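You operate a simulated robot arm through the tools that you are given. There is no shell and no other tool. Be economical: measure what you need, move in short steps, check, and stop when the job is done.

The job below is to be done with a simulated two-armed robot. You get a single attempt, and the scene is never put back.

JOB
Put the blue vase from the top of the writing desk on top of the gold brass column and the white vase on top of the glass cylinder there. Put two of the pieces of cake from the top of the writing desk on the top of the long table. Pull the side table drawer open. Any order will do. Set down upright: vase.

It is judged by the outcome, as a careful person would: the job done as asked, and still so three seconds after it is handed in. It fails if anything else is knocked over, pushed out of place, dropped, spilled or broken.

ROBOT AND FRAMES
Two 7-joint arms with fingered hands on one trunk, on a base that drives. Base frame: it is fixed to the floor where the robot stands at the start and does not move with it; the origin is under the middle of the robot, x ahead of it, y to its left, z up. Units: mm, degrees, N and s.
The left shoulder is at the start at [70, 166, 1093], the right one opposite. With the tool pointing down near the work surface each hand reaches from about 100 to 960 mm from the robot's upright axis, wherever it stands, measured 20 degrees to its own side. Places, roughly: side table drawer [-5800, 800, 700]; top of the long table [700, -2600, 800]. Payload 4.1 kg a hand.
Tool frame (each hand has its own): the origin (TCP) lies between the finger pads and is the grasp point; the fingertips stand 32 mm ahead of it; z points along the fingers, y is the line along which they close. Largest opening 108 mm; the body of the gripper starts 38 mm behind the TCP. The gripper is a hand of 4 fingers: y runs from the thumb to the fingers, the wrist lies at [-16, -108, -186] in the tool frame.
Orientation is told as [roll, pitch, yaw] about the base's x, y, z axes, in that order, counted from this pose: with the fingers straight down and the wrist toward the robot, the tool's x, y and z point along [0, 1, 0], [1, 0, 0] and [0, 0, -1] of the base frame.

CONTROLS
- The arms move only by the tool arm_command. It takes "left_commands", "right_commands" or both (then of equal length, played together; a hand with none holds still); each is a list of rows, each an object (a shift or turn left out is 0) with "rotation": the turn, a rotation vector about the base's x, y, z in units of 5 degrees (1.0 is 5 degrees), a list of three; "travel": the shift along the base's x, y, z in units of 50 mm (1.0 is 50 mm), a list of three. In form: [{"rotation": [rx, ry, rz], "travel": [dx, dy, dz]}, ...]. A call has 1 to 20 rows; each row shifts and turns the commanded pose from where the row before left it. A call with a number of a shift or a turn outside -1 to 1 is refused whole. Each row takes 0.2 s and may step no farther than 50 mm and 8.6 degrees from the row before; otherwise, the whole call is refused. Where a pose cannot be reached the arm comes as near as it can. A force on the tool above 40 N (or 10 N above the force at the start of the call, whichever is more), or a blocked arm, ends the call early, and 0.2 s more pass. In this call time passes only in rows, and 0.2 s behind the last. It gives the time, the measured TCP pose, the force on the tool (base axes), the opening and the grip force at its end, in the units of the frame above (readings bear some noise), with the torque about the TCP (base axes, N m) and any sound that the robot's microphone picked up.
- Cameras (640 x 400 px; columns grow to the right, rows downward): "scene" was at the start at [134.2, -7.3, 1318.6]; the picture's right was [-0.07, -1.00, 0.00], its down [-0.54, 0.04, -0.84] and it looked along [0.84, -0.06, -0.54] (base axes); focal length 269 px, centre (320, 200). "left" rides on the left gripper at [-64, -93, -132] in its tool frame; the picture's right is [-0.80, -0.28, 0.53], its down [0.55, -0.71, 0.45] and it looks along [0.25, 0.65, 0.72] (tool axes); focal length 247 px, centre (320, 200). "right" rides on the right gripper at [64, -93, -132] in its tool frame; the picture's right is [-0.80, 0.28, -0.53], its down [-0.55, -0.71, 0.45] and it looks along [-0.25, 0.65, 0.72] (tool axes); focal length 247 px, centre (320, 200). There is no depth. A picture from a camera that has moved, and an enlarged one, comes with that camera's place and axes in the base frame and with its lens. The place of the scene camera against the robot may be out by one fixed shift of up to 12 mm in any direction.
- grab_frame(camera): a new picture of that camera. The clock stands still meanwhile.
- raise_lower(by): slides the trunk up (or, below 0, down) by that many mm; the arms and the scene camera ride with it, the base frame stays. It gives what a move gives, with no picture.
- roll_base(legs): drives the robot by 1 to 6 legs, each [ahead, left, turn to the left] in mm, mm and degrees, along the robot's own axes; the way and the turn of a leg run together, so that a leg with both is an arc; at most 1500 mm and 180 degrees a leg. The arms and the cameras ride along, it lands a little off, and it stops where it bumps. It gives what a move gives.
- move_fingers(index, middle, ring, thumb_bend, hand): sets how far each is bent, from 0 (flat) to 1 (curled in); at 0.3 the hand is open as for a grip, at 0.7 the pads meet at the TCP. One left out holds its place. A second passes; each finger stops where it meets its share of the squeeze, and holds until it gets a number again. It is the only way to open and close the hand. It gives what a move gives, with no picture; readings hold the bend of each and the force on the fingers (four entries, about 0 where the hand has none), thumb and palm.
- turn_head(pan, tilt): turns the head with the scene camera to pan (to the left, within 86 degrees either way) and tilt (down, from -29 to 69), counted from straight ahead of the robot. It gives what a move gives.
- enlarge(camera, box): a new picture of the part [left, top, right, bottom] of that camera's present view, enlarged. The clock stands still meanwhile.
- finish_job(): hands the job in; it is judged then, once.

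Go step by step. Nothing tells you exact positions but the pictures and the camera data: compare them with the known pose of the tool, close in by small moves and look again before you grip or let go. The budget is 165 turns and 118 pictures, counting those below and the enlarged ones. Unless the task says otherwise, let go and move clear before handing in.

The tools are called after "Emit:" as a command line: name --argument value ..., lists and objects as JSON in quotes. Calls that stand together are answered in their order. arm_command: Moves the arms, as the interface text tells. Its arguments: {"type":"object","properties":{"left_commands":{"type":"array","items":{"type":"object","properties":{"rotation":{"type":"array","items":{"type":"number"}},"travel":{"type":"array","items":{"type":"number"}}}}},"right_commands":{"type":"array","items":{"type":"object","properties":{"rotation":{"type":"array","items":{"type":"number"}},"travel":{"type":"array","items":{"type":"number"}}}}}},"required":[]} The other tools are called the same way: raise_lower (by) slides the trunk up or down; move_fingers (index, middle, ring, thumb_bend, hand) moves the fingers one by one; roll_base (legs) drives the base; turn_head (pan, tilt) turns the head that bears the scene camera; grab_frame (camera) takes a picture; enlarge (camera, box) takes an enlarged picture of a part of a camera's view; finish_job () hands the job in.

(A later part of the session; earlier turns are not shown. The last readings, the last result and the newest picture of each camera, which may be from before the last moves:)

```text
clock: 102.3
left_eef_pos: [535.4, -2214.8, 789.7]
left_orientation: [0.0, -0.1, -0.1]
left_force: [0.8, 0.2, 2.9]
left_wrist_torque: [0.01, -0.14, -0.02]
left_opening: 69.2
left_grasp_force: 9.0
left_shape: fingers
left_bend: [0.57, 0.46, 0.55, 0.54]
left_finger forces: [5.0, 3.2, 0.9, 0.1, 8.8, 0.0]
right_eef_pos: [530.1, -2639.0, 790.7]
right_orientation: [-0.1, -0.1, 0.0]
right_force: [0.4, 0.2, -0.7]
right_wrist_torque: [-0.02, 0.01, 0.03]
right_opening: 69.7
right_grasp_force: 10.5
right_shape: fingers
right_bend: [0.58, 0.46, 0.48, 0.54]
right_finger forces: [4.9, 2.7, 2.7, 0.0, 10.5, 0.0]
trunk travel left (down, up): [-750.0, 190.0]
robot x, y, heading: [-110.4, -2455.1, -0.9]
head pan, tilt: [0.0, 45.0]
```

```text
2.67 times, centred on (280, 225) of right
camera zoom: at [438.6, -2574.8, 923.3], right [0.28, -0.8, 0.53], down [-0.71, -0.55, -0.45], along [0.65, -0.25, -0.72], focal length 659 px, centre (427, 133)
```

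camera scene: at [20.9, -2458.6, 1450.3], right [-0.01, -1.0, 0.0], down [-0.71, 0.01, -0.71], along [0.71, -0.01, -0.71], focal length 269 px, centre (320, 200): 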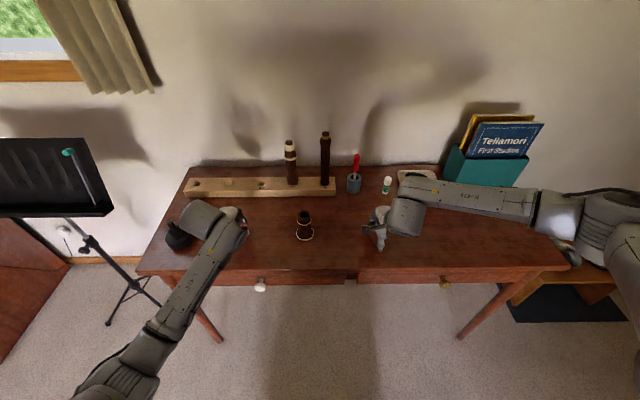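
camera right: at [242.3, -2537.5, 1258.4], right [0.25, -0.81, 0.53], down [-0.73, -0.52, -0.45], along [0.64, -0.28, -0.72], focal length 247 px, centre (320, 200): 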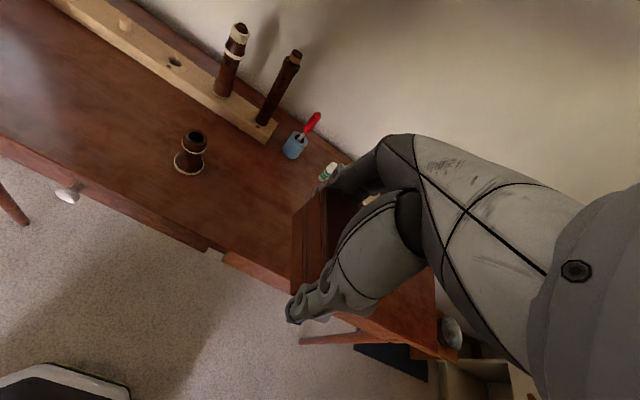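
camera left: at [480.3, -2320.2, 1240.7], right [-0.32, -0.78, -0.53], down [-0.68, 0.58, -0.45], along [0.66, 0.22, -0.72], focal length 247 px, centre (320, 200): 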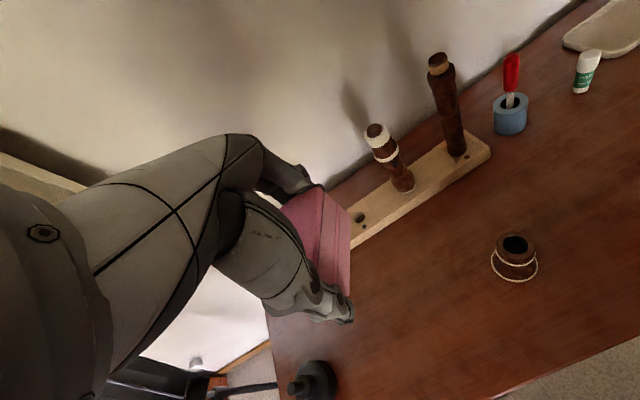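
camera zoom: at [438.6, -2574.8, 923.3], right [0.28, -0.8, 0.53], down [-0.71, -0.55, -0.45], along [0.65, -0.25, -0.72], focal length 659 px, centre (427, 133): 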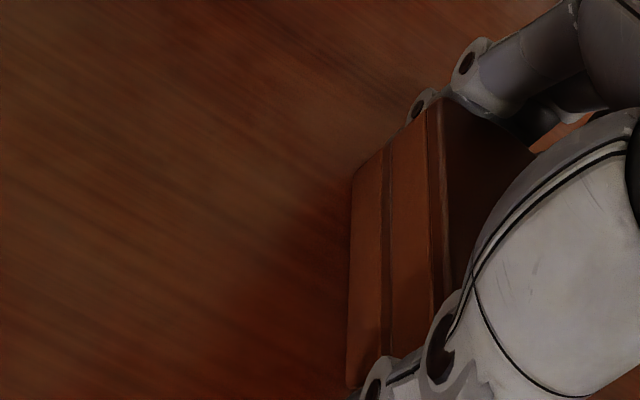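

Left cake touches (2.9 N); right needs 1–2 mm more. Then release both.

Emit:
arm_command --right_commands '[{"travel": [0, 0, -0.03]}]'

Emit:
arm_command --right_commands '[{"travel": [0, 0, -0.02]}]'

Emit:
move_fingers --hand "left" --index 0.3 --middle 0.3 --ring 0.3 --thumb_bend 0.3

```text
clock: 102.7
left_eef_pos: [534.3, -2214.2, 791.7]
left_orientation: [0.1, 0.0, 0.0]
left_force: [0.7, 1.1, 3.7]
left_wrist_torque: [0.04, -0.15, 0.03]
left_opening: 69.4
left_grasp_force: 8.7
left_shape: fingers
left_bend: [0.57, 0.46, 0.55, 0.54]
left_finger forces: [5.2, 3.3, 1.0, 0.0, 8.5, 0.0]
right_eef_pos: [529.7, -2639.1, 789.8]
right_orientation: [-0.1, 0.0, 0.1]
right_force: [0.5, 0.1, 1.1]
right_wrist_torque: [-0.03, -0.06, -0.02]
right_opening: 69.5
right_grasp_force: 9.9
right_shape: fingers
right_bend: [0.58, 0.46, 0.48, 0.54]
right_finger forces: [4.8, 2.7, 2.7, 0.1, 10.6, 0.1]
trunk travel left (down, up): [-750.0, 190.0]
robot x, y, heading: [-107.8, -2457.8, -0.8]
head pan, tilt: [0.0, 45.0]
```

```text
clock: 103.1
left_eef_pos: [534.1, -2213.5, 790.9]
left_orientation: [0.0, 0.0, 0.0]
left_force: [0.7, 0.3, 2.9]
left_wrist_torque: [0.05, -0.17, 0.0]
left_opening: 69.4
left_grasp_force: 9.2
left_shape: fingers
left_bend: [0.57, 0.45, 0.55, 0.54]
left_finger forces: [5.1, 3.3, 1.0, 0.0, 8.0, 0.0]
right_eef_pos: [529.7, -2639.1, 791.3]
right_orientation: [0.0, 0.0, 0.0]
right_force: [-0.5, -0.2, 4.4]
right_wrist_torque: [-0.04, -0.14, -0.02]
right_opening: 69.4
right_grasp_force: 10.8
right_shape: fingers
right_bend: [0.58, 0.46, 0.48, 0.54]
right_finger forces: [4.5, 3.0, 2.8, 0.0, 11.2, 0.1]
trunk travel left (down, up): [-750.0, 190.0]
robot x, y, heading: [-107.8, -2457.6, -0.8]
head pan, tilt: [0.0, 45.0]
```

```text
clock: 104.1
left_eef_pos: [533.7, -2214.5, 790.1]
left_orientation: [-0.1, -0.1, 0.1]
left_force: [0.6, -0.5, 0.8]
left_wrist_torque: [0.0, -0.03, 0.01]
left_opening: 108.0
left_grasp_force: 0.1
left_shape: fingers
left_bend: [0.3, 0.3, 0.3, 0.3]
left_finger forces: [0.0, 0.0, 0.0, 0.0, 0.0, 0.0]
right_eef_pos: [529.5, -2638.8, 791.0]
right_orientation: [0.1, 0.0, -0.1]
right_force: [-0.9, 0.1, 4.4]
right_wrist_torque: [-0.03, -0.21, -0.02]
right_opening: 69.4
right_grasp_force: 10.9
right_shape: fingers
right_bend: [0.58, 0.46, 0.48, 0.54]
right_finger forces: [4.5, 3.1, 3.1, 0.0, 11.2, 0.0]
trunk travel left (down, up): [-750.0, 190.0]
robot x, y, heading: [-106.2, -2457.6, -0.4]
head pan, tilt: [0.0, 45.0]
```

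Emit:
move_fingers --hand "right" --index 0.3 --middle 0.3 --ring 0.3 --thumb_bend 0.3

Emit:
arm_command --left_commands '[{"travel": [0, 0, 0.5]}, {"travel": [0, 0, 1]}, {"travel": [0, 0, 1]}, {"travel": [0, 0, 1]}, {"travel": [0, 0, 1]}, {"travel": [-0.6, 0, 0.7]}, {"travel": [-0.8, 0, 0]}, {"travel": [-0.8, 0, 0]}, {"travel": [-0.8, 0, 0]}, {"travel": [-0.8, 0, 0]}]' --right_commands '[{"travel": [0, 0, 0.5]}, {"travel": [0, 0, 1]}, {"travel": [0, 0, 1]}, {"travel": [0, 0, 1]}, {"travel": [0, 0, 1]}, {"travel": [-0.6, 0, 0.7]}, {"travel": [-0.8, 0, 0]}, {"travel": [-0.8, 0, 0]}, {"travel": [-0.8, 0, 0]}, {"travel": [-0.8, 0, 0]}]'

Emit:
grab_frame --camera "scene"

```text
clock: 105.1
left_eef_pos: [535.1, -2214.0, 791.5]
left_orientation: [0.0, 0.0, 0.0]
left_force: [-0.3, -0.1, 0.1]
left_wrist_torque: [0.02, 0.02, -0.03]
left_opening: 108.2
left_grasp_force: 0.1
left_shape: fingers
left_bend: [0.3, 0.3, 0.3, 0.3]
left_finger forces: [0.1, 0.1, 0.1, 0.0, 0.0, 0.0]
right_eef_pos: [529.8, -2639.2, 789.0]
right_orientation: [0.0, 0.0, 0.0]
right_force: [0.2, -0.1, -0.6]
right_wrist_torque: [0.0, -0.01, -0.03]
right_opening: 108.0
right_grasp_force: 0.1
right_shape: fingers
right_bend: [0.3, 0.3, 0.3, 0.3]
right_finger forces: [0.1, 0.0, 0.0, 0.1, 0.0, 0.0]
trunk travel left (down, up): [-750.0, 190.0]
robot x, y, heading: [-109.2, -2455.0, -1.0]
head pan, tilt: [0.0, 45.0]
```

```text
clock: 107.3
left_eef_pos: [400.9, -2209.0, 1034.5]
left_orientation: [0.0, 0.1, 0.0]
left_force: [-0.1, -0.2, -0.2]
left_wrist_torque: [0.01, -0.05, -0.05]
left_opening: 108.6
left_grasp_force: 0.1
left_shape: fingers
left_bend: [0.3, 0.3, 0.3, 0.3]
left_finger forces: [0.1, 0.0, 0.0, 0.0, 0.0, 0.0]
left hand out of reach, approached as far as the arm can: row 9, 10
right_eef_pos: [339.3, -2639.2, 1047.8]
right_orientation: [0.0, -0.1, 0.1]
right_force: [-1.2, 0.4, 0.0]
right_wrist_torque: [0.05, 0.0, 0.0]
right_opening: 108.3
right_grasp_force: 0.0
right_shape: fingers
right_bend: [0.3, 0.3, 0.3, 0.3]
right_finger forces: [0.0, 0.1, 0.1, 0.0, 0.0, 0.1]
trunk travel left (down, up): [-750.0, 190.0]
robot x, y, heading: [-103.5, -2452.3, -0.5]
head pan, tilt: [0.0, 45.0]
```

```text
39 pictures are left
camera scene: at [19.0, -2458.4, 1450.4], right [-0.01, -1.0, 0.0], down [-0.71, 0.01, -0.71], along [0.71, -0.01, -0.71], focal length 269 px, centre (320, 200)
```

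scene: 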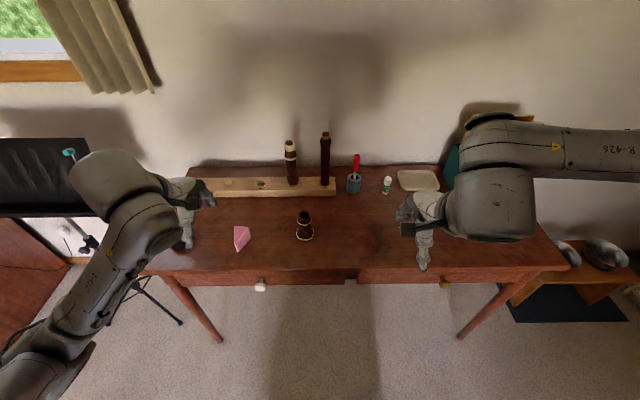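

Pink piece sits on the table; chocolate is hidden by the right hand. I back off and verify before heading for the drawer.

Emit:
roll_base --legs '[[-600, 0, 0]]'

Emit:
enlarge --camera "scene" --box '[120, 20, 520, 270]'

```text
clock: 110.7
left_eef_pos: [-201.0, -2201.2, 1032.5]
left_orientation: [0.0, 0.0, -0.4]
left_force: [-0.1, -0.2, -0.4]
left_wrist_torque: [-0.02, -0.02, -0.04]
left_opening: 108.3
left_grasp_force: 0.1
left_shape: fingers
left_bend: [0.3, 0.3, 0.3, 0.3]
left_finger forces: [0.0, 0.1, 0.0, 0.0, 0.0, 0.1]
right_eef_pos: [-266.5, -2632.5, 1047.2]
right_orientation: [0.0, 0.1, -0.3]
right_force: [0.4, -0.1, 0.7]
right_wrist_torque: [0.02, 0.0, -0.03]
right_opening: 108.3
right_grasp_force: 0.0
right_shape: fingers
right_bend: [0.3, 0.3, 0.3, 0.3]
right_finger forces: [0.1, 0.0, 0.0, 0.1, 0.0, 0.0]
trunk travel left (down, up): [-750.0, 190.0]
robot x, y, heading: [-711.0, -2445.5, -1.0]
head pan, tilt: [0.0, 45.0]
```

```text
1.60 times, centred on (320, 145) of scene
camera zoom: at [-585.5, -2449.6, 1450.3], right [-0.02, -1.0, 0.0], down [-0.71, 0.01, -0.71], along [0.71, -0.01, -0.71], focal length 430 px, centre (320, 288)
```

zoom: 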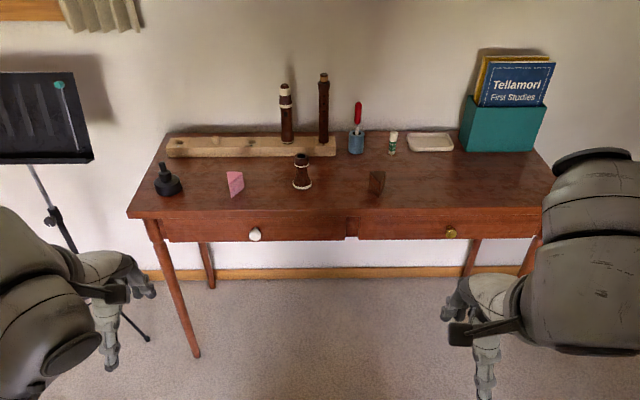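

Both cakes rest on the long table. Now lower the trunk, turn around and go toward the side table.

Emit:
raise_lower --by -150

Emit:
roll_base --legs '[[-200, 0, 0], [0, 0, 180], [0, -1390, 0], [0, -1390, 0]]'

Emit:
turn_head --pan 0 --tilt 25

Emit:
grab_frame --camera "scene"

```text
clock: 112.5
left_eef_pos: [-201.7, -2200.9, 883.9]
left_orientation: [0.1, 0.0, -0.3]
left_force: [-0.1, -0.8, -0.3]
left_wrist_torque: [-0.03, 0.03, 0.01]
left_opening: 108.0
left_grasp_force: 0.0
left_shape: fingers
left_bend: [0.3, 0.3, 0.3, 0.3]
left_finger forces: [0.1, 0.0, 0.0, 0.0, 0.0, 0.1]
right_eef_pos: [-265.6, -2631.6, 898.7]
right_orientation: [-0.1, 0.0, -0.4]
right_force: [-0.1, 0.6, 0.5]
right_wrist_torque: [0.01, -0.02, 0.01]
right_opening: 108.3
right_grasp_force: 0.2
right_shape: fingers
right_bend: [0.3, 0.3, 0.3, 0.3]
right_finger forces: [0.0, 0.1, 0.0, 0.0, 0.0, 0.0]
trunk travel left (down, up): [-600.0, 340.0]
robot x, y, heading: [-712.6, -2446.4, -1.2]
head pan, tilt: [0.0, 45.0]
```

```text
clock: 134.4
left_eef_pos: [-1167.4, 146.3, 884.6]
left_orientation: [-0.1, -0.1, 174.1]
left_force: [-0.2, -0.6, -0.5]
left_wrist_torque: [0.0, 0.01, -0.01]
left_opening: 108.3
left_grasp_force: 0.0
left_shape: fingers
left_bend: [0.3, 0.3, 0.3, 0.3]
left_finger forces: [0.0, 0.1, 0.1, 0.0, 0.0, 0.0]
right_eef_pos: [-1063.9, 567.5, 897.4]
right_orientation: [0.1, 0.1, 174.2]
right_force: [0.3, -0.5, -0.8]
right_wrist_torque: [-0.02, 0.0, -0.01]
right_opening: 108.3
right_grasp_force: 0.0
right_shape: fingers
right_bend: [0.3, 0.3, 0.3, 0.3]
right_finger forces: [0.0, 0.1, 0.0, 0.0, 0.0, 0.0]
trunk travel left (down, up): [-600.0, 340.0]
robot x, y, heading: [-635.6, 341.6, 173.2]
head pan, tilt: [0.0, 45.0]
```

```text
clock: 135.2
left_eef_pos: [-1168.3, 146.4, 882.1]
left_orientation: [0.1, -0.1, 174.2]
left_force: [1.5, -0.4, 0.6]
left_wrist_torque: [-0.03, -0.03, 0.01]
left_opening: 108.2
left_grasp_force: 0.0
left_shape: fingers
left_bend: [0.3, 0.3, 0.3, 0.3]
left_finger forces: [0.0, 0.1, 0.1, 0.0, 0.0, 0.0]
right_eef_pos: [-1063.2, 567.9, 898.0]
right_orientation: [0.0, 0.0, 174.2]
right_force: [-0.7, -0.2, 0.2]
right_wrist_torque: [0.02, 0.02, -0.01]
right_opening: 108.4
right_grasp_force: 0.0
right_shape: fingers
right_bend: [0.3, 0.3, 0.3, 0.3]
right_finger forces: [0.1, 0.0, 0.0, 0.1, 0.0, 0.0]
trunk travel left (down, up): [-600.0, 340.0]
robot x, y, heading: [-636.4, 341.1, 173.8]
head pan, tilt: [0.0, 25.0]
```

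```text
37 pictures are left
camera scene: at [-783.3, 355.2, 1330.8], right [0.11, 0.99, 0.0], down [0.42, -0.05, -0.91], along [-0.9, 0.1, -0.42], focal length 269 px, centre (320, 200)
```

scene: 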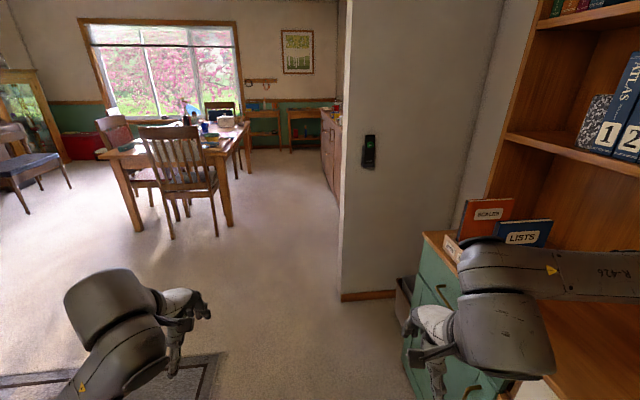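

Right arm is near the bookcase; I strafe left (away), align to 180°, then go forward through the opening.

Emit:
roll_base --legs '[[0, 290, 0], [0, 0, 6.3], [1400, 0, 0]]'

Emit:
grab_frame --camera "scene"

```text
clock: 144.3
left_eef_pos: [-2556.0, -201.8, 882.9]
left_orientation: [0.0, 0.0, -179.6]
left_force: [0.0, -0.2, 0.6]
left_wrist_torque: [0.03, 0.0, 0.02]
left_opening: 108.3
left_grasp_force: 0.1
left_shape: fingers
left_bend: [0.3, 0.3, 0.3, 0.3]
left_finger forces: [0.0, 0.0, 0.0, 0.1, 0.0, 0.0]
right_eef_pos: [-2495.7, 229.1, 898.5]
right_orientation: [0.0, -0.1, -179.6]
right_force: [-0.7, -0.4, -0.1]
right_wrist_torque: [-0.01, -0.01, 0.01]
right_opening: 108.4
right_grasp_force: 0.1
right_shape: fingers
right_bend: [0.3, 0.3, 0.3, 0.3]
right_finger forces: [0.0, 0.0, 0.0, 0.0, 0.0, 0.0]
trunk travel left (down, up): [-600.0, 340.0]
robot x, y, heading: [-2046.7, 45.1, 179.5]
head pan, tilt: [0.0, 25.0]
```

```text
36 pictures are left
camera scene: at [-2196.1, 48.6, 1330.9], right [0.01, 1.0, 0.0], down [0.42, 0.0, -0.91], along [-0.91, 0.01, -0.42], focal length 269 px, centre (320, 200)
```

scene: 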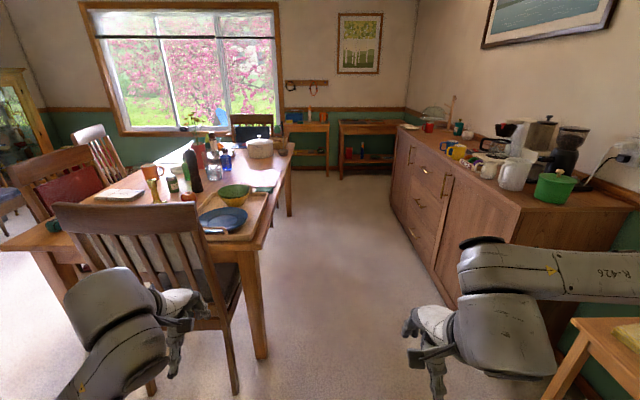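

Corridor between dining table (y≈-230) and sideboard (y≈905). I shift right while advancing, then continue along its centre.

Emit:
roll_base --legs '[[600, -300, 0], [1500, 0, 0]]'

Emit:
grab_frame --camera "scene"

```text
clock: 155.2
left_eef_pos: [-4676.1, 110.5, 883.8]
left_orientation: [0.0, 0.0, -179.8]
left_force: [-0.6, -0.3, 0.2]
left_wrist_torque: [0.0, 0.01, 0.03]
left_opening: 108.4
left_grasp_force: 0.0
left_shape: fingers
left_bend: [0.3, 0.3, 0.3, 0.3]
left_finger forces: [0.0, 0.0, 0.0, 0.0, 0.1, 0.1]
right_eef_pos: [-4615.9, 541.6, 897.3]
right_orientation: [0.0, 0.1, -179.8]
right_force: [0.4, -0.2, -0.7]
right_wrist_torque: [-0.01, 0.0, 0.02]
right_opening: 108.5
right_grasp_force: 0.1
right_shape: fingers
right_bend: [0.3, 0.3, 0.3, 0.3]
right_finger forces: [0.0, 0.0, 0.0, 0.1, 0.0, 0.1]
trunk travel left (down, up): [-600.0, 340.0]
robot x, y, heading: [-4167.6, 364.9, 179.6]
head pan, tilt: [0.0, 25.0]
```

```text
35 pictures are left
camera scene: at [-4316.5, 359.5, 1330.9], right [0.01, 1.0, 0.0], down [0.42, 0.0, -0.91], along [-0.91, 0.01, -0.42], focal length 269 px, centre (320, 200)
```

scene: 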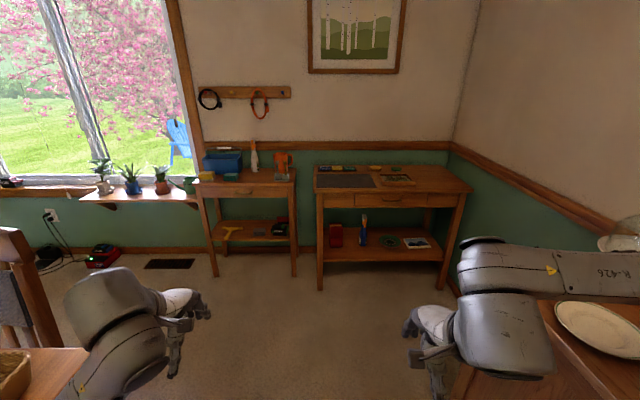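

The right side table at the wall ([-5755, 370..1217]) is the target; its drawer is centred at y≈794. Zoom on the handle.

Emit:
enlarge --camera "scene" --box '[305, 155, 481, 265]'

```text
3.64 times, centred on (393, 210) of scene
camera zoom: at [-4316.5, 359.5, 1330.9], right [0.01, 1.0, 0.0], down [0.42, 0.0, -0.91], along [-0.91, 0.01, -0.42], focal length 977 px, centre (54, 164)
```

zoom: 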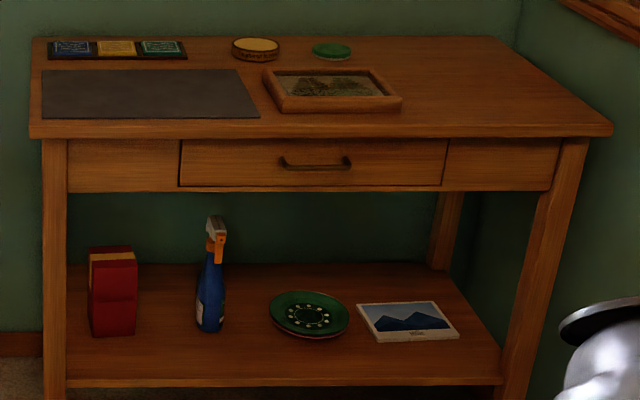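

Handle: horizontal bar ~108 mm at ≈[-5725,791,680]. I'll approach diagonally (heading ~138°) so the right elbow stays clear of the sideboard; drive to a staging spot.

Emit:
roll_base --legs '[[735, 115, 0], [0, 0, -42]]'

Emit:
arm_command --left_commands '[{"travel": [0, 0, 1]}, {"travel": [0, 0, 1]}, {"travel": [0, 0, 1]}, {"travel": [0, 0, 1]}]'

Emit:
turn_head --pan 15 --tilt 35

Emit:
grab_frame --camera "scene"

```text
clock: 161.2
left_eef_pos: [-5453.1, 395.0, 883.0]
left_orientation: [0.1, 0.0, 138.6]
left_force: [0.8, -0.1, 0.4]
left_wrist_torque: [-0.02, 0.03, 0.0]
left_opening: 108.5
left_grasp_force: 0.0
left_shape: fingers
left_bend: [0.3, 0.3, 0.3, 0.3]
left_finger forces: [0.1, 0.0, 0.0, 0.1, 0.0, 0.0]
right_eef_pos: [-5123.8, 678.5, 897.7]
right_orientation: [0.0, 0.0, 138.8]
right_force: [1.0, -0.4, 1.3]
right_wrist_torque: [-0.04, 0.0, 0.03]
right_opening: 108.2
right_grasp_force: 0.2
right_shape: fingers
right_bend: [0.3, 0.3, 0.3, 0.3]
right_finger forces: [0.0, 0.0, 0.0, 0.0, 0.0, 0.1]
trunk travel left (down, up): [-600.0, 340.0]
robot x, y, heading: [-4909.2, 245.7, 138.1]
head pan, tilt: [0.0, 25.0]
```

```text
clock: 162.2
left_eef_pos: [-5468.7, 404.6, 1081.4]
left_orientation: [0.0, 0.1, 138.6]
left_force: [0.4, -0.2, 0.8]
left_wrist_torque: [0.02, -0.02, 0.0]
left_opening: 108.2
left_grasp_force: 0.0
left_shape: fingers
left_bend: [0.3, 0.3, 0.3, 0.3]
left_finger forces: [0.0, 0.0, 0.0, 0.0, 0.0, 0.1]
left hand out of reach, approached as far as the arm can: row 1, 2
right_eef_pos: [-5124.0, 677.9, 897.1]
right_orientation: [0.1, 0.0, 138.8]
right_force: [0.8, -0.4, -0.1]
right_wrist_torque: [0.0, 0.0, -0.01]
right_opening: 108.4
right_grasp_force: 0.1
right_shape: fingers
right_bend: [0.3, 0.3, 0.3, 0.3]
right_finger forces: [0.0, 0.1, 0.0, 0.0, 0.0, 0.0]
trunk travel left (down, up): [-600.0, 340.0]
robot x, y, heading: [-4909.9, 243.0, 137.8]
head pan, tilt: [0.0, 25.0]
```

```text
clock: 162.9
left_eef_pos: [-5469.3, 404.5, 1079.8]
left_orientation: [0.0, 0.0, 138.6]
left_force: [-0.3, -1.0, 0.5]
left_wrist_torque: [0.02, 0.02, 0.04]
left_opening: 108.2
left_grasp_force: 0.1
left_shape: fingers
left_bend: [0.3, 0.3, 0.3, 0.3]
left_finger forces: [0.1, 0.0, 0.0, 0.1, 0.1, 0.0]
right_eef_pos: [-5123.1, 677.6, 898.3]
right_orientation: [0.0, 0.0, 138.7]
right_force: [-0.4, -1.3, -1.5]
right_wrist_torque: [0.02, -0.01, 0.03]
right_opening: 108.3
right_grasp_force: 0.1
right_shape: fingers
right_bend: [0.3, 0.3, 0.3, 0.3]
right_finger forces: [0.1, 0.1, 0.1, 0.0, 0.0, 0.0]
trunk travel left (down, up): [-600.0, 340.0]
robot x, y, heading: [-4907.5, 244.2, 138.1]
head pan, tilt: [15.0, 35.0]
```

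```text
33 pictures are left
camera scene: at [-5029.6, 317.5, 1315.2], right [0.46, 0.89, 0.0], down [0.51, -0.26, -0.82], along [-0.73, 0.37, -0.57], focal length 269 px, centre (320, 200)
```

scene: 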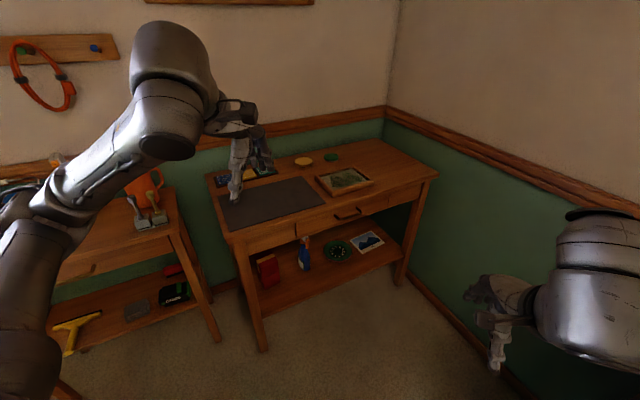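

Now reorient the right hand: yaw to face -x, then pitch fingers forward, thumb below.

Emit:
arm_command --right_commands '[{"rotation": [0, 0, 0.92], "travel": [-0.22, 0, 0]}, {"rotation": [0, 0, 0.92], "travel": [-0.22, 0, 0]}, {"rotation": [0, 0, 0.92], "travel": [-0.22, 0, 0]}, {"rotation": [0, 0, 0.92], "travel": [-0.22, 0, 0]}, {"rotation": [0, 0, 0.92], "travel": [-0.22, 0, 0]}, {"rotation": [0, 0, 0.92], "travel": [-0.22, 0, 0]}, {"rotation": [0, 0, 0.92], "travel": [-0.22, 0, 0]}, {"rotation": [0, 0, 0.92], "travel": [-0.22, 0, 0]}, {"rotation": [0, 0, 0.92], "travel": [-0.22, 0, 0]}]'

Emit:
arm_command --right_commands '[{"rotation": [0, 1, 0]}, {"rotation": [0, 1, 0]}, {"rotation": [0, 1, 0]}, {"rotation": [0, 1, 0]}, {"rotation": [0, 1, 0]}, {"rotation": [0, 1, 0]}, {"rotation": [0, 1, 0]}, {"rotation": [0, 1, 0]}, {"rotation": [0, 1, 0]}, {"rotation": [0, 1, 0]}, {"rotation": [0, 1, 0]}, {"rotation": [0, 1, 0]}, {"rotation": [0, 1, 0]}, {"rotation": [0, 1, 0]}, {"rotation": [0, 1, 0]}, {"rotation": [0, 1, 0]}, {"rotation": [0, 1, 0]}, {"rotation": [0, 1, 0]}]'

Emit:
grab_frame --camera "scene"

```text
clock: 164.9
left_eef_pos: [-5469.2, 406.4, 1080.5]
left_orientation: [0.1, 0.2, 138.7]
left_force: [-0.4, -0.3, 0.2]
left_wrist_torque: [0.01, 0.0, 0.0]
left_opening: 108.7
left_grasp_force: 0.2
left_shape: fingers
left_bend: [0.3, 0.3, 0.3, 0.3]
left_finger forces: [0.0, 0.0, 0.0, 0.0, 0.0, 0.1]
right_eef_pos: [-5222.5, 677.2, 897.5]
right_orientation: [0.1, 0.1, -179.8]
right_force: [0.2, 0.3, 0.4]
right_wrist_torque: [0.01, 0.01, -0.02]
right_opening: 108.5
right_grasp_force: 0.2
right_shape: fingers
right_bend: [0.3, 0.3, 0.3, 0.3]
right_finger forces: [0.0, 0.0, 0.0, 0.0, 0.0, 0.1]
trunk travel left (down, up): [-600.0, 340.0]
robot x, y, heading: [-4907.0, 248.3, 137.6]
head pan, tilt: [15.0, 35.0]
```

```text
clock: 167.6
left_eef_pos: [-5505.4, 367.2, 1077.1]
left_orientation: [-1.2, -0.2, 142.5]
left_force: [0.4, -0.2, 0.9]
left_wrist_torque: [0.01, -0.01, 0.0]
left_opening: 108.3
left_grasp_force: 0.0
left_shape: fingers
left_bend: [0.3, 0.3, 0.3, 0.3]
left_finger forces: [0.0, 0.0, 0.0, 0.0, 0.0, 0.0]
right_eef_pos: [-5247.3, 711.3, 898.3]
right_orientation: [-18.2, -52.5, -163.2]
right_force: [-1.2, 0.1, 0.1]
right_wrist_torque: [0.01, 0.0, -0.03]
right_opening: 108.6
right_grasp_force: 0.0
right_shape: fingers
right_bend: [0.3, 0.3, 0.3, 0.3]
right_finger forces: [0.1, 0.0, 0.1, 0.0, 0.0, 0.0]
trunk travel left (down, up): [-600.0, 340.0]
robot x, y, heading: [-4925.3, 262.9, 141.8]
head pan, tilt: [15.0, 35.0]
stopped in row 13 (right hand): the arm was blocked; the commanded pose is now the measured one
```

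```text
32 pictures are left
camera scene: at [-5062.8, 304.9, 1314.9], right [0.39, 0.92, 0.02], down [0.53, -0.21, -0.82], along [-0.75, 0.33, -0.57], focal length 269 px, centre (320, 200)
```

scene: 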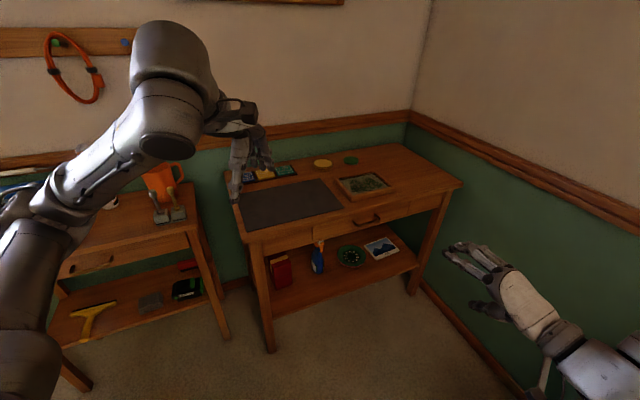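

The right arm bumped something (base nudged). I look to the right to see what before anything else.

Emit:
turn_head --pan -65 --tilt 35

Emit:
grab_frame --camera "scene"

```text
clock: 169.1
left_eef_pos: [-5505.8, 369.5, 1077.4]
left_orientation: [-1.2, -0.2, 142.5]
left_force: [-0.7, -1.0, 0.5]
left_wrist_torque: [0.01, -0.03, -0.04]
left_opening: 108.1
left_grasp_force: 0.0
left_shape: fingers
left_bend: [0.3, 0.3, 0.3, 0.3]
left_finger forces: [0.0, 0.0, 0.0, 0.0, 0.0, 0.0]
right_eef_pos: [-5247.5, 711.3, 895.3]
right_orientation: [-17.7, -52.3, -163.6]
right_force: [0.3, 0.1, 0.0]
right_wrist_torque: [0.0, 0.0, 0.01]
right_opening: 108.6
right_grasp_force: 0.0
right_shape: fingers
right_bend: [0.3, 0.3, 0.3, 0.3]
right_finger forces: [0.0, 0.0, 0.0, 0.0, 0.0, 0.0]
trunk travel left (down, up): [-600.0, 340.0]
robot x, y, heading: [-4924.2, 263.9, 141.8]
head pan, tilt: [-65.0, 35.0]
```

```text
31 pictures are left
camera scene: at [-4963.4, 357.1, 1317.3], right [0.97, -0.23, 0.01], down [-0.12, -0.54, -0.83], along [0.19, 0.81, -0.56], focal length 269 px, centre (320, 200)
```

scene: 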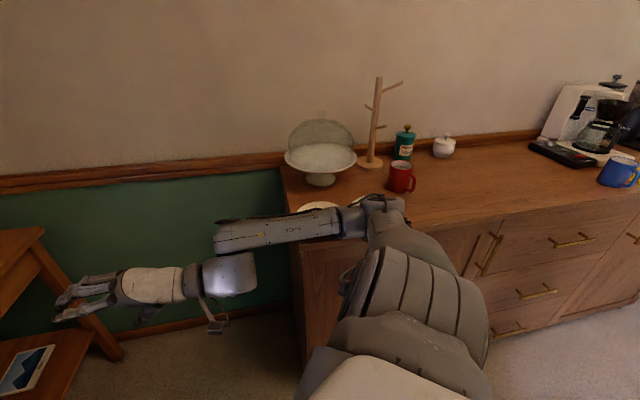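

Emit:
enlarge --camera "scene" --box '[260, 110, 484, 250]'

```text
2.86 times, centred on (372, 180) of scene
camera zoom: at [-4963.4, 357.1, 1317.3], right [0.97, -0.23, 0.01], down [-0.12, -0.54, -0.83], along [0.19, 0.81, -0.56], focal length 767 px, centre (171, 257)
```

zoom: 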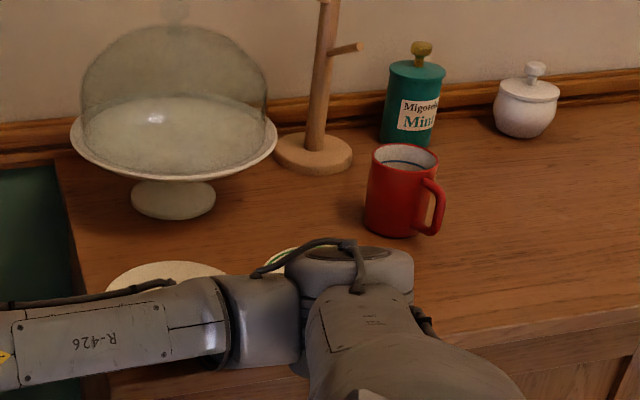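

The elbow reached over the sideboard's end, near two plates; mug and cake dome are still standing. Safest retreat: raise the trunk straight up, then strafe away from the sideboard.

Emit:
raise_lower --by 120

Emit:
roll_base --legs '[[0, 200, 0]]'

Emit:
turn_head --pan -65 --tilt 40

Emit:
grab_frame --camera "scene"

```text
clock: 170.6
left_eef_pos: [-5495.0, 388.2, 1200.7]
left_orientation: [0.0, 0.0, 142.5]
left_force: [-0.4, -0.5, -0.1]
left_wrist_torque: [-0.02, 0.0, -0.01]
left_opening: 108.6
left_grasp_force: 0.0
left_shape: fingers
left_bend: [0.3, 0.3, 0.3, 0.3]
left_finger forces: [0.0, 0.0, 0.0, 0.0, 0.0, 0.1]
right_eef_pos: [-5240.7, 723.6, 1008.3]
right_orientation: [-15.3, -53.7, -165.3]
right_force: [0.7, 0.1, 0.1]
right_wrist_torque: [-0.01, 0.0, 0.06]
right_opening: 108.4
right_grasp_force: 0.0
right_shape: fingers
right_bend: [0.3, 0.3, 0.3, 0.3]
right_finger forces: [0.1, 0.0, 0.1, 0.1, 0.1, 0.0]
trunk travel left (down, up): [-720.0, 220.0]
robot x, y, heading: [-4926.4, 262.4, 141.7]
head pan, tilt: [-65.0, 35.0]
```

```text
clock: 172.2
left_eef_pos: [-5619.5, 227.4, 1201.8]
left_orientation: [0.1, 0.0, 142.9]
left_force: [0.4, -0.2, -0.8]
left_wrist_torque: [-0.02, -0.01, -0.01]
left_opening: 108.3
left_grasp_force: 0.1
left_shape: fingers
left_bend: [0.3, 0.3, 0.3, 0.3]
left_finger forces: [0.0, 0.0, 0.0, 0.0, 0.1, 0.0]
right_eef_pos: [-5366.0, 565.0, 1010.0]
right_orientation: [-15.4, -53.6, -165.1]
right_force: [-0.3, 0.0, -0.8]
right_wrist_torque: [-0.01, 0.0, -0.01]
right_opening: 108.3
right_grasp_force: 0.0
right_shape: fingers
right_bend: [0.3, 0.3, 0.3, 0.3]
right_finger forces: [0.0, 0.0, 0.0, 0.0, 0.0, 0.0]
trunk travel left (down, up): [-720.0, 220.0]
robot x, y, heading: [-5049.8, 108.5, 142.1]
head pan, tilt: [-65.0, 35.0]
```

```text
clock: 172.9
left_eef_pos: [-5619.3, 226.3, 1200.2]
left_orientation: [0.0, 0.0, 142.8]
left_force: [-0.3, -0.4, 0.5]
left_wrist_torque: [0.0, 0.0, -0.01]
left_opening: 108.4
left_grasp_force: 0.1
left_shape: fingers
left_bend: [0.3, 0.3, 0.3, 0.3]
left_finger forces: [0.0, 0.0, 0.0, 0.1, 0.0, 0.1]
right_eef_pos: [-5366.0, 564.8, 1009.2]
right_orientation: [-15.3, -53.6, -164.9]
right_force: [0.7, -0.2, -0.3]
right_wrist_torque: [-0.01, -0.03, 0.0]
right_opening: 108.7
right_grasp_force: 0.1
right_shape: fingers
right_bend: [0.3, 0.3, 0.3, 0.3]
right_finger forces: [0.0, 0.1, 0.0, 0.0, 0.1, 0.0]
trunk travel left (down, up): [-720.0, 220.0]
robot x, y, heading: [-5048.1, 109.4, 142.2]
head pan, tilt: [-65.0, 40.0]
```

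```text
29 pictures are left
camera scene: at [-5074.8, 219.5, 1427.7], right [0.97, -0.22, 0.0], down [-0.14, -0.63, -0.77], along [0.17, 0.75, -0.64], focal length 269 px, centre (320, 200)
```

scene: 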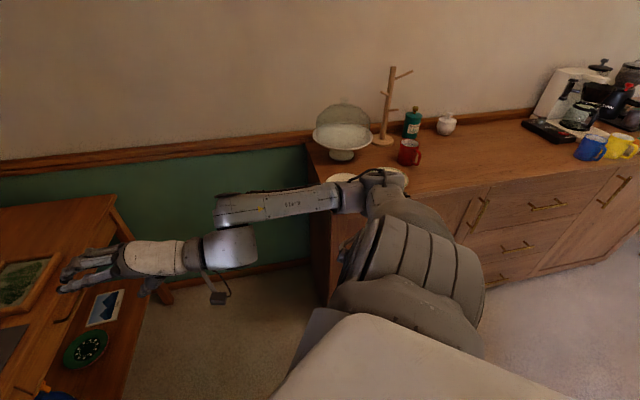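

Plates, mug and dome are all in place. I reposition to about [-5300,250], heading 128°, which keeps the elbow well away from the sideboard.

Emit:
roll_base --legs '[[285, 44, 0], [0, 0, -14]]'

Emit:
turn_head --pan 10 --tilt 45

Emit:
grab_frame --camera "scene"

```text
clock: 175.7
left_eef_pos: [-5821.4, 502.9, 1201.2]
left_orientation: [0.0, 0.0, 128.6]
left_force: [0.4, 0.8, 0.2]
left_wrist_torque: [0.01, 0.0, -0.01]
left_opening: 108.2
left_grasp_force: 0.1
left_shape: fingers
left_bend: [0.3, 0.3, 0.3, 0.3]
left_finger forces: [0.1, 0.0, 0.0, 0.1, 0.0, 0.0]
right_eef_pos: [-5494.7, 767.3, 1010.3]
right_orientation: [-15.4, -53.7, -179.1]
right_force: [-0.1, -0.4, 0.0]
right_wrist_torque: [-0.01, 0.0, 0.0]
right_opening: 108.4
right_grasp_force: 0.1
right_shape: fingers
right_bend: [0.3, 0.3, 0.3, 0.3]
right_finger forces: [0.1, 0.1, 0.0, 0.0, 0.1, 0.0]
trunk travel left (down, up): [-720.0, 220.0]
robot x, y, heading: [-5298.4, 247.0, 127.8]
head pan, tilt: [-65.0, 40.0]
```

```text
clock: 177.2
left_eef_pos: [-5823.0, 503.2, 1200.7]
left_orientation: [0.1, 0.0, 128.6]
left_force: [-0.3, 0.0, 0.3]
left_wrist_torque: [-0.02, -0.01, 0.0]
left_opening: 108.2
left_grasp_force: 0.1
left_shape: fingers
left_bend: [0.3, 0.3, 0.3, 0.3]
left_finger forces: [0.1, 0.0, 0.0, 0.1, 0.0, 0.0]
right_eef_pos: [-5493.6, 767.8, 1009.4]
right_orientation: [-15.3, -53.7, -179.2]
right_force: [0.2, 0.1, -0.4]
right_wrist_torque: [0.0, 0.02, 0.0]
right_opening: 108.6
right_grasp_force: 0.1
right_shape: fingers
right_bend: [0.3, 0.3, 0.3, 0.3]
right_finger forces: [0.1, 0.1, 0.0, 0.1, 0.0, 0.0]
trunk travel left (down, up): [-720.0, 220.0]
robot x, y, heading: [-5298.0, 246.3, 127.8]
head pan, tilt: [10.0, 45.0]
```

```text
28 pictures are left
camera scene: at [-5395.1, 339.7, 1420.3], right [0.67, 0.74, 0.0], down [0.52, -0.47, -0.71], along [-0.52, 0.47, -0.71], focal length 269 px, centre (320, 200)
```

scene: 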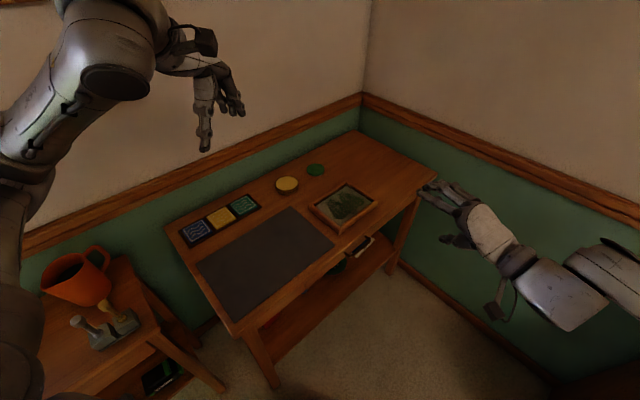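

Emit:
enlarge --camera "scene" --box '[288, 190, 448, 290]'

```text
4.00 times, centred on (368, 240) of scene
camera zoom: at [-5395.1, 339.7, 1420.3], right [0.67, 0.74, 0.0], down [0.52, -0.47, -0.71], along [-0.52, 0.47, -0.71], focal length 1074 px, centre (128, 40)
```

zoom: 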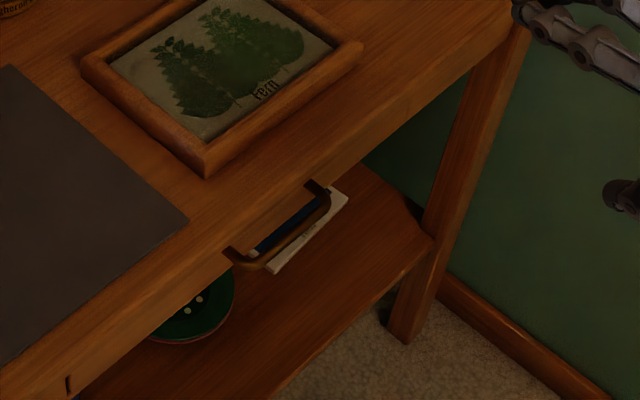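

The handle protrudes ~20 mm past the table edge, roughly at [-5685,779,686]. I level the right hand (fingers forward, tilted 20° down), lower the trunk, and check the elbow.

Emit:
arm_command --right_commands '[{"rotation": [-0.363, 0.815, 0.635]}, {"rotation": [-0.363, 0.815, 0.635]}, {"rotation": [-0.363, 0.815, 0.635]}, {"rotation": [-0.363, 0.815, 0.635]}]'

Emit:
turn_head --pan -50 --tilt 45

Emit:
grab_frame --camera "scene"

```text
clock: 178.2
left_eef_pos: [-5823.9, 504.1, 1200.6]
left_orientation: [0.0, 0.0, 128.6]
left_force: [0.3, -0.1, -0.3]
left_wrist_torque: [0.01, -0.01, 0.04]
left_opening: 108.5
left_grasp_force: 0.1
left_shape: fingers
left_bend: [0.3, 0.3, 0.3, 0.3]
left_finger forces: [0.1, 0.0, 0.0, 0.0, 0.0, 0.0]
right_eef_pos: [-5494.6, 766.7, 1009.5]
right_orientation: [-0.1, -70.3, -180.0]
right_force: [0.5, -0.1, -0.2]
right_wrist_torque: [0.0, 0.0, -0.02]
right_opening: 108.5
right_grasp_force: 0.0
right_shape: fingers
right_bend: [0.3, 0.3, 0.3, 0.3]
right_finger forces: [0.0, 0.1, 0.0, 0.0, 0.0, 0.1]
trunk travel left (down, up): [-720.0, 220.0]
robot x, y, heading: [-5300.0, 247.3, 127.7]
head pan, tilt: [10.0, 45.0]
```

```text
clock: 179.5
left_eef_pos: [-5823.2, 502.8, 1201.0]
left_orientation: [0.0, 0.0, 128.6]
left_force: [0.3, -0.1, 0.3]
left_wrist_torque: [0.05, -0.05, -0.02]
left_opening: 108.6
left_grasp_force: 0.0
left_shape: fingers
left_bend: [0.3, 0.3, 0.3, 0.3]
left_finger forces: [0.0, 0.0, 0.0, 0.0, 0.1, 0.1]
right_eef_pos: [-5494.6, 767.3, 1009.0]
right_orientation: [-0.5, -70.1, -179.8]
right_force: [0.3, -0.6, -0.2]
right_wrist_torque: [0.0, 0.01, -0.01]
right_opening: 108.6
right_grasp_force: 0.0
right_shape: fingers
right_bend: [0.3, 0.3, 0.3, 0.3]
right_finger forces: [0.0, 0.1, 0.0, 0.0, 0.1, 0.1]
trunk travel left (down, up): [-720.0, 220.0]
robot x, y, heading: [-5302.3, 246.9, 127.8]
head pan, tilt: [-50.0, 45.0]
```

```text
26 pictures are left
camera scene: at [-5317.8, 364.6, 1420.3], right [0.98, -0.21, 0.0], down [-0.15, -0.69, -0.71], along [0.15, 0.69, -0.71], focal length 269 px, centre (320, 200)
```

scene: 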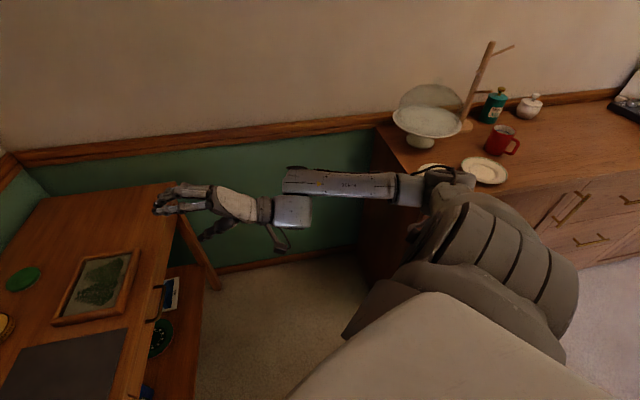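

Elbow is clear of the sideboard. Lower the trunk, pre-close the hand partly, and bring it in front of the handle.

Emit:
raise_lower --by -120

Emit:
move_fingers --hand "right" --index 0.48 --middle 0.48 --ring 0.48 --thumb_bend 0.48

Emit:
arm_command --right_commands '[{"travel": [0, 0, -0.8]}, {"travel": [0, 0, -0.8]}, {"travel": [0, 0.1, -0.8]}, {"travel": [-0.5, 0.1, -0.8]}, {"travel": [-0.6, 0, -0.7]}, {"travel": [-0.6, 0, -0.1]}]'

Emit:
turn_head --pan 5 --tilt 50

Emit:
grab_frame --camera "scene"

Emit:
grab_frame --camera "right"

```text
clock: 181.0
left_eef_pos: [-5821.9, 503.5, 1080.4]
left_orientation: [0.0, 0.0, 128.7]
left_force: [0.7, 0.0, 0.1]
left_wrist_torque: [-0.02, -0.01, -0.04]
left_opening: 108.3
left_grasp_force: 0.1
left_shape: fingers
left_bend: [0.3, 0.3, 0.3, 0.3]
left_finger forces: [0.0, 0.0, 0.0, 0.1, 0.0, 0.1]
right_eef_pos: [-5494.0, 767.1, 889.4]
right_orientation: [-0.4, -70.1, -179.8]
right_force: [0.7, -0.7, 0.4]
right_wrist_torque: [-0.02, -0.03, -0.01]
right_opening: 108.4
right_grasp_force: 0.1
right_shape: fingers
right_bend: [0.3, 0.3, 0.3, 0.3]
right_finger forces: [0.1, 0.0, 0.0, 0.0, 0.0, 0.0]
trunk travel left (down, up): [-600.0, 340.0]
robot x, y, heading: [-5299.4, 246.1, 128.0]
head pan, tilt: [-50.0, 45.0]
```

```text
clock: 182.0
left_eef_pos: [-5821.6, 503.1, 1080.9]
left_orientation: [0.0, 0.1, 128.6]
left_force: [0.5, -0.5, 0.1]
left_wrist_torque: [0.02, 0.0, 0.01]
left_opening: 108.4
left_grasp_force: 0.1
left_shape: fingers
left_bend: [0.3, 0.3, 0.3, 0.3]
left_finger forces: [0.0, 0.0, 0.0, 0.0, 0.0, 0.1]
right_eef_pos: [-5492.6, 766.8, 889.2]
right_orientation: [-0.4, -70.2, -179.8]
right_force: [0.1, -0.8, 0.4]
right_wrist_torque: [0.01, 0.01, 0.0]
right_opening: 61.6
right_grasp_force: 0.0
right_shape: fingers
right_bend: [0.48, 0.48, 0.48, 0.48]
right_finger forces: [0.0, 0.0, 0.0, 0.1, 0.0, 0.0]
trunk travel left (down, up): [-600.0, 340.0]
robot x, y, heading: [-5301.9, 248.5, 128.0]
head pan, tilt: [-50.0, 45.0]
```

```text
clock: 183.4
left_eef_pos: [-5822.9, 503.5, 1080.6]
left_orientation: [0.0, 0.0, 128.7]
left_force: [0.5, 0.7, 1.1]
left_wrist_torque: [-0.02, -0.03, 0.0]
left_opening: 108.2
left_grasp_force: 0.0
left_shape: fingers
left_bend: [0.3, 0.3, 0.3, 0.3]
left_finger forces: [0.0, 0.1, 0.0, 0.1, 0.0, 0.0]
right_eef_pos: [-5577.6, 777.6, 688.9]
right_orientation: [-0.4, -70.0, -179.9]
right_force: [-0.4, 0.4, -0.4]
right_wrist_torque: [0.02, 0.01, -0.02]
right_opening: 61.5
right_grasp_force: 0.0
right_shape: fingers
right_bend: [0.48, 0.48, 0.48, 0.48]
right_finger forces: [0.0, 0.1, 0.0, 0.1, 0.0, 0.1]
trunk travel left (down, up): [-600.0, 340.0]
robot x, y, heading: [-5300.4, 247.2, 127.7]
head pan, tilt: [-50.0, 45.0]
```

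```text
clock: 184.6
left_eef_pos: [-5823.2, 503.9, 1079.9]
left_orientation: [-0.1, -0.1, 128.6]
left_force: [-0.2, 0.2, 0.3]
left_wrist_torque: [0.01, 0.02, -0.02]
left_opening: 108.2
left_grasp_force: 0.1
left_shape: fingers
left_bend: [0.3, 0.3, 0.3, 0.3]
left_finger forces: [0.0, 0.0, 0.1, 0.0, 0.0, 0.0]
right_eef_pos: [-5577.1, 778.0, 689.9]
right_orientation: [-0.3, -70.1, -179.8]
right_force: [-0.3, 0.3, 0.4]
right_wrist_torque: [0.0, 0.0, 0.0]
right_opening: 61.3
right_grasp_force: 0.0
right_shape: fingers
right_bend: [0.48, 0.48, 0.48, 0.48]
right_finger forces: [0.0, 0.0, 0.0, 0.1, 0.0, 0.0]
trunk travel left (down, up): [-600.0, 340.0]
robot x, y, heading: [-5301.0, 249.7, 127.9]
head pan, tilt: [5.0, 50.0]
```

```text
25 pictures are left
camera scene: at [-5387.2, 341.6, 1293.4], right [0.73, 0.68, 0.0], down [0.52, -0.56, -0.64], along [-0.44, 0.47, -0.77], focal length 269 px, centre (320, 200)
```

scene: 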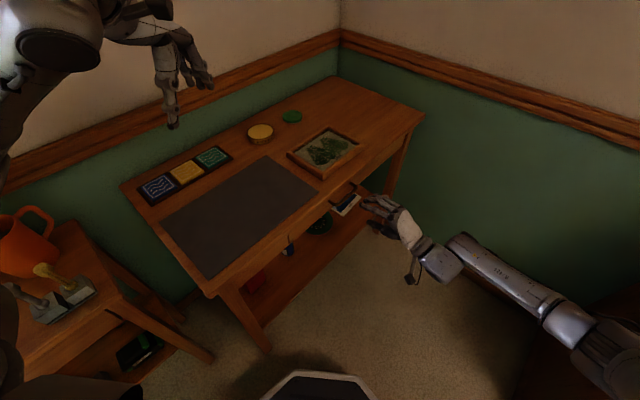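

```text
24 pictures are left
camera right: at [-5421.0, 713.4, 648.4], right [0.41, 0.8, 0.45], down [-0.18, 0.55, -0.81], along [-0.9, 0.25, 0.37], focal length 247 px, centre (320, 200)
```

right: 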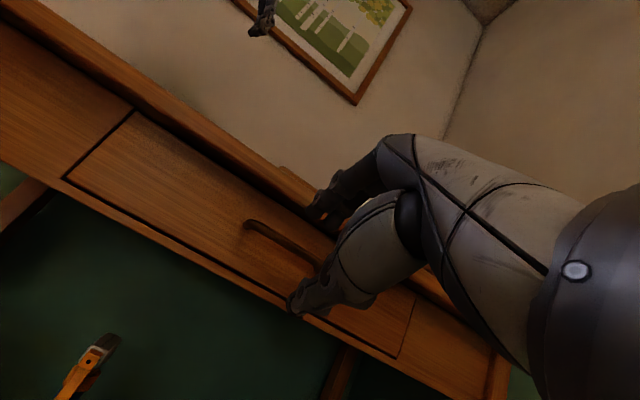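

Handle sits at z≈690, y centre ≈783, nicely between the fingers. I move forward partly and look.

Emit:
arm_command --right_commands '[{"travel": [-0.6, 0.1, 0]}, {"travel": [-0.6, 0, 0]}]'

Emit:
enlarge --camera "right" --box '[180, 130, 420, 330]'

Emit:
enlarge --camera "scene" --box '[288, 150, 448, 270]'

```text
clock: 185.2
left_eef_pos: [-5822.9, 501.8, 1079.8]
left_orientation: [0.0, 0.1, 128.6]
left_force: [-0.1, 0.5, 0.0]
left_wrist_torque: [0.02, -0.02, 0.02]
left_opening: 108.5
left_grasp_force: 0.0
left_shape: fingers
left_bend: [0.3, 0.3, 0.3, 0.3]
left_finger forces: [0.0, 0.1, 0.0, 0.1, 0.0, 0.1]
right_eef_pos: [-5637.4, 782.9, 689.7]
right_orientation: [-0.4, -70.1, -179.7]
right_force: [0.0, 0.0, -0.5]
right_wrist_torque: [0.0, 0.01, 0.04]
right_opening: 61.5
right_grasp_force: 0.1
right_shape: fingers
right_bend: [0.48, 0.48, 0.48, 0.48]
right_finger forces: [0.0, 0.0, 0.0, 0.1, 0.0, 0.0]
trunk travel left (down, up): [-600.0, 340.0]
robot x, y, heading: [-5300.4, 244.5, 128.1]
head pan, tilt: [5.0, 50.0]
```

```text
2.00 times, centred on (300, 230) of right
camera zoom: at [-5481.8, 718.8, 648.4], right [0.41, 0.8, 0.45], down [-0.18, 0.55, -0.81], along [-0.9, 0.25, 0.37], focal length 494 px, centre (360, 140)
```

zoom: 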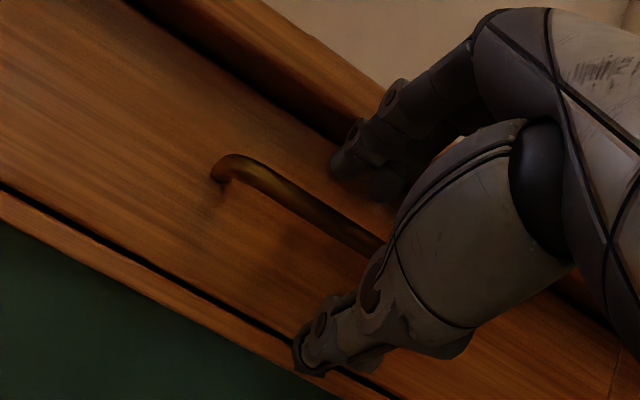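

```text
3.33 times, centred on (368, 210) of scene
camera zoom: at [-5387.7, 341.5, 1293.4], right [0.73, 0.68, 0.0], down [0.52, -0.56, -0.64], along [-0.44, 0.47, -0.77], focal length 895 px, centre (160, 167)
```

zoom: 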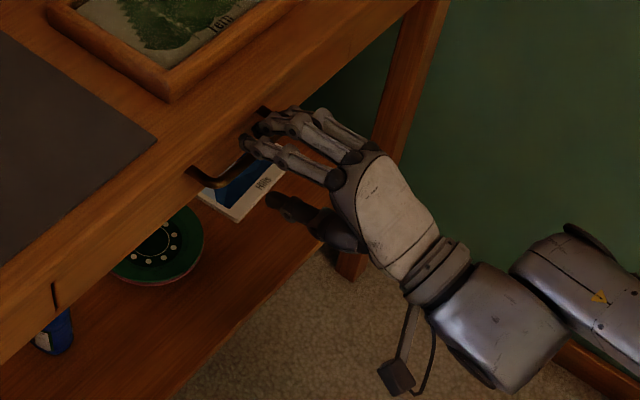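

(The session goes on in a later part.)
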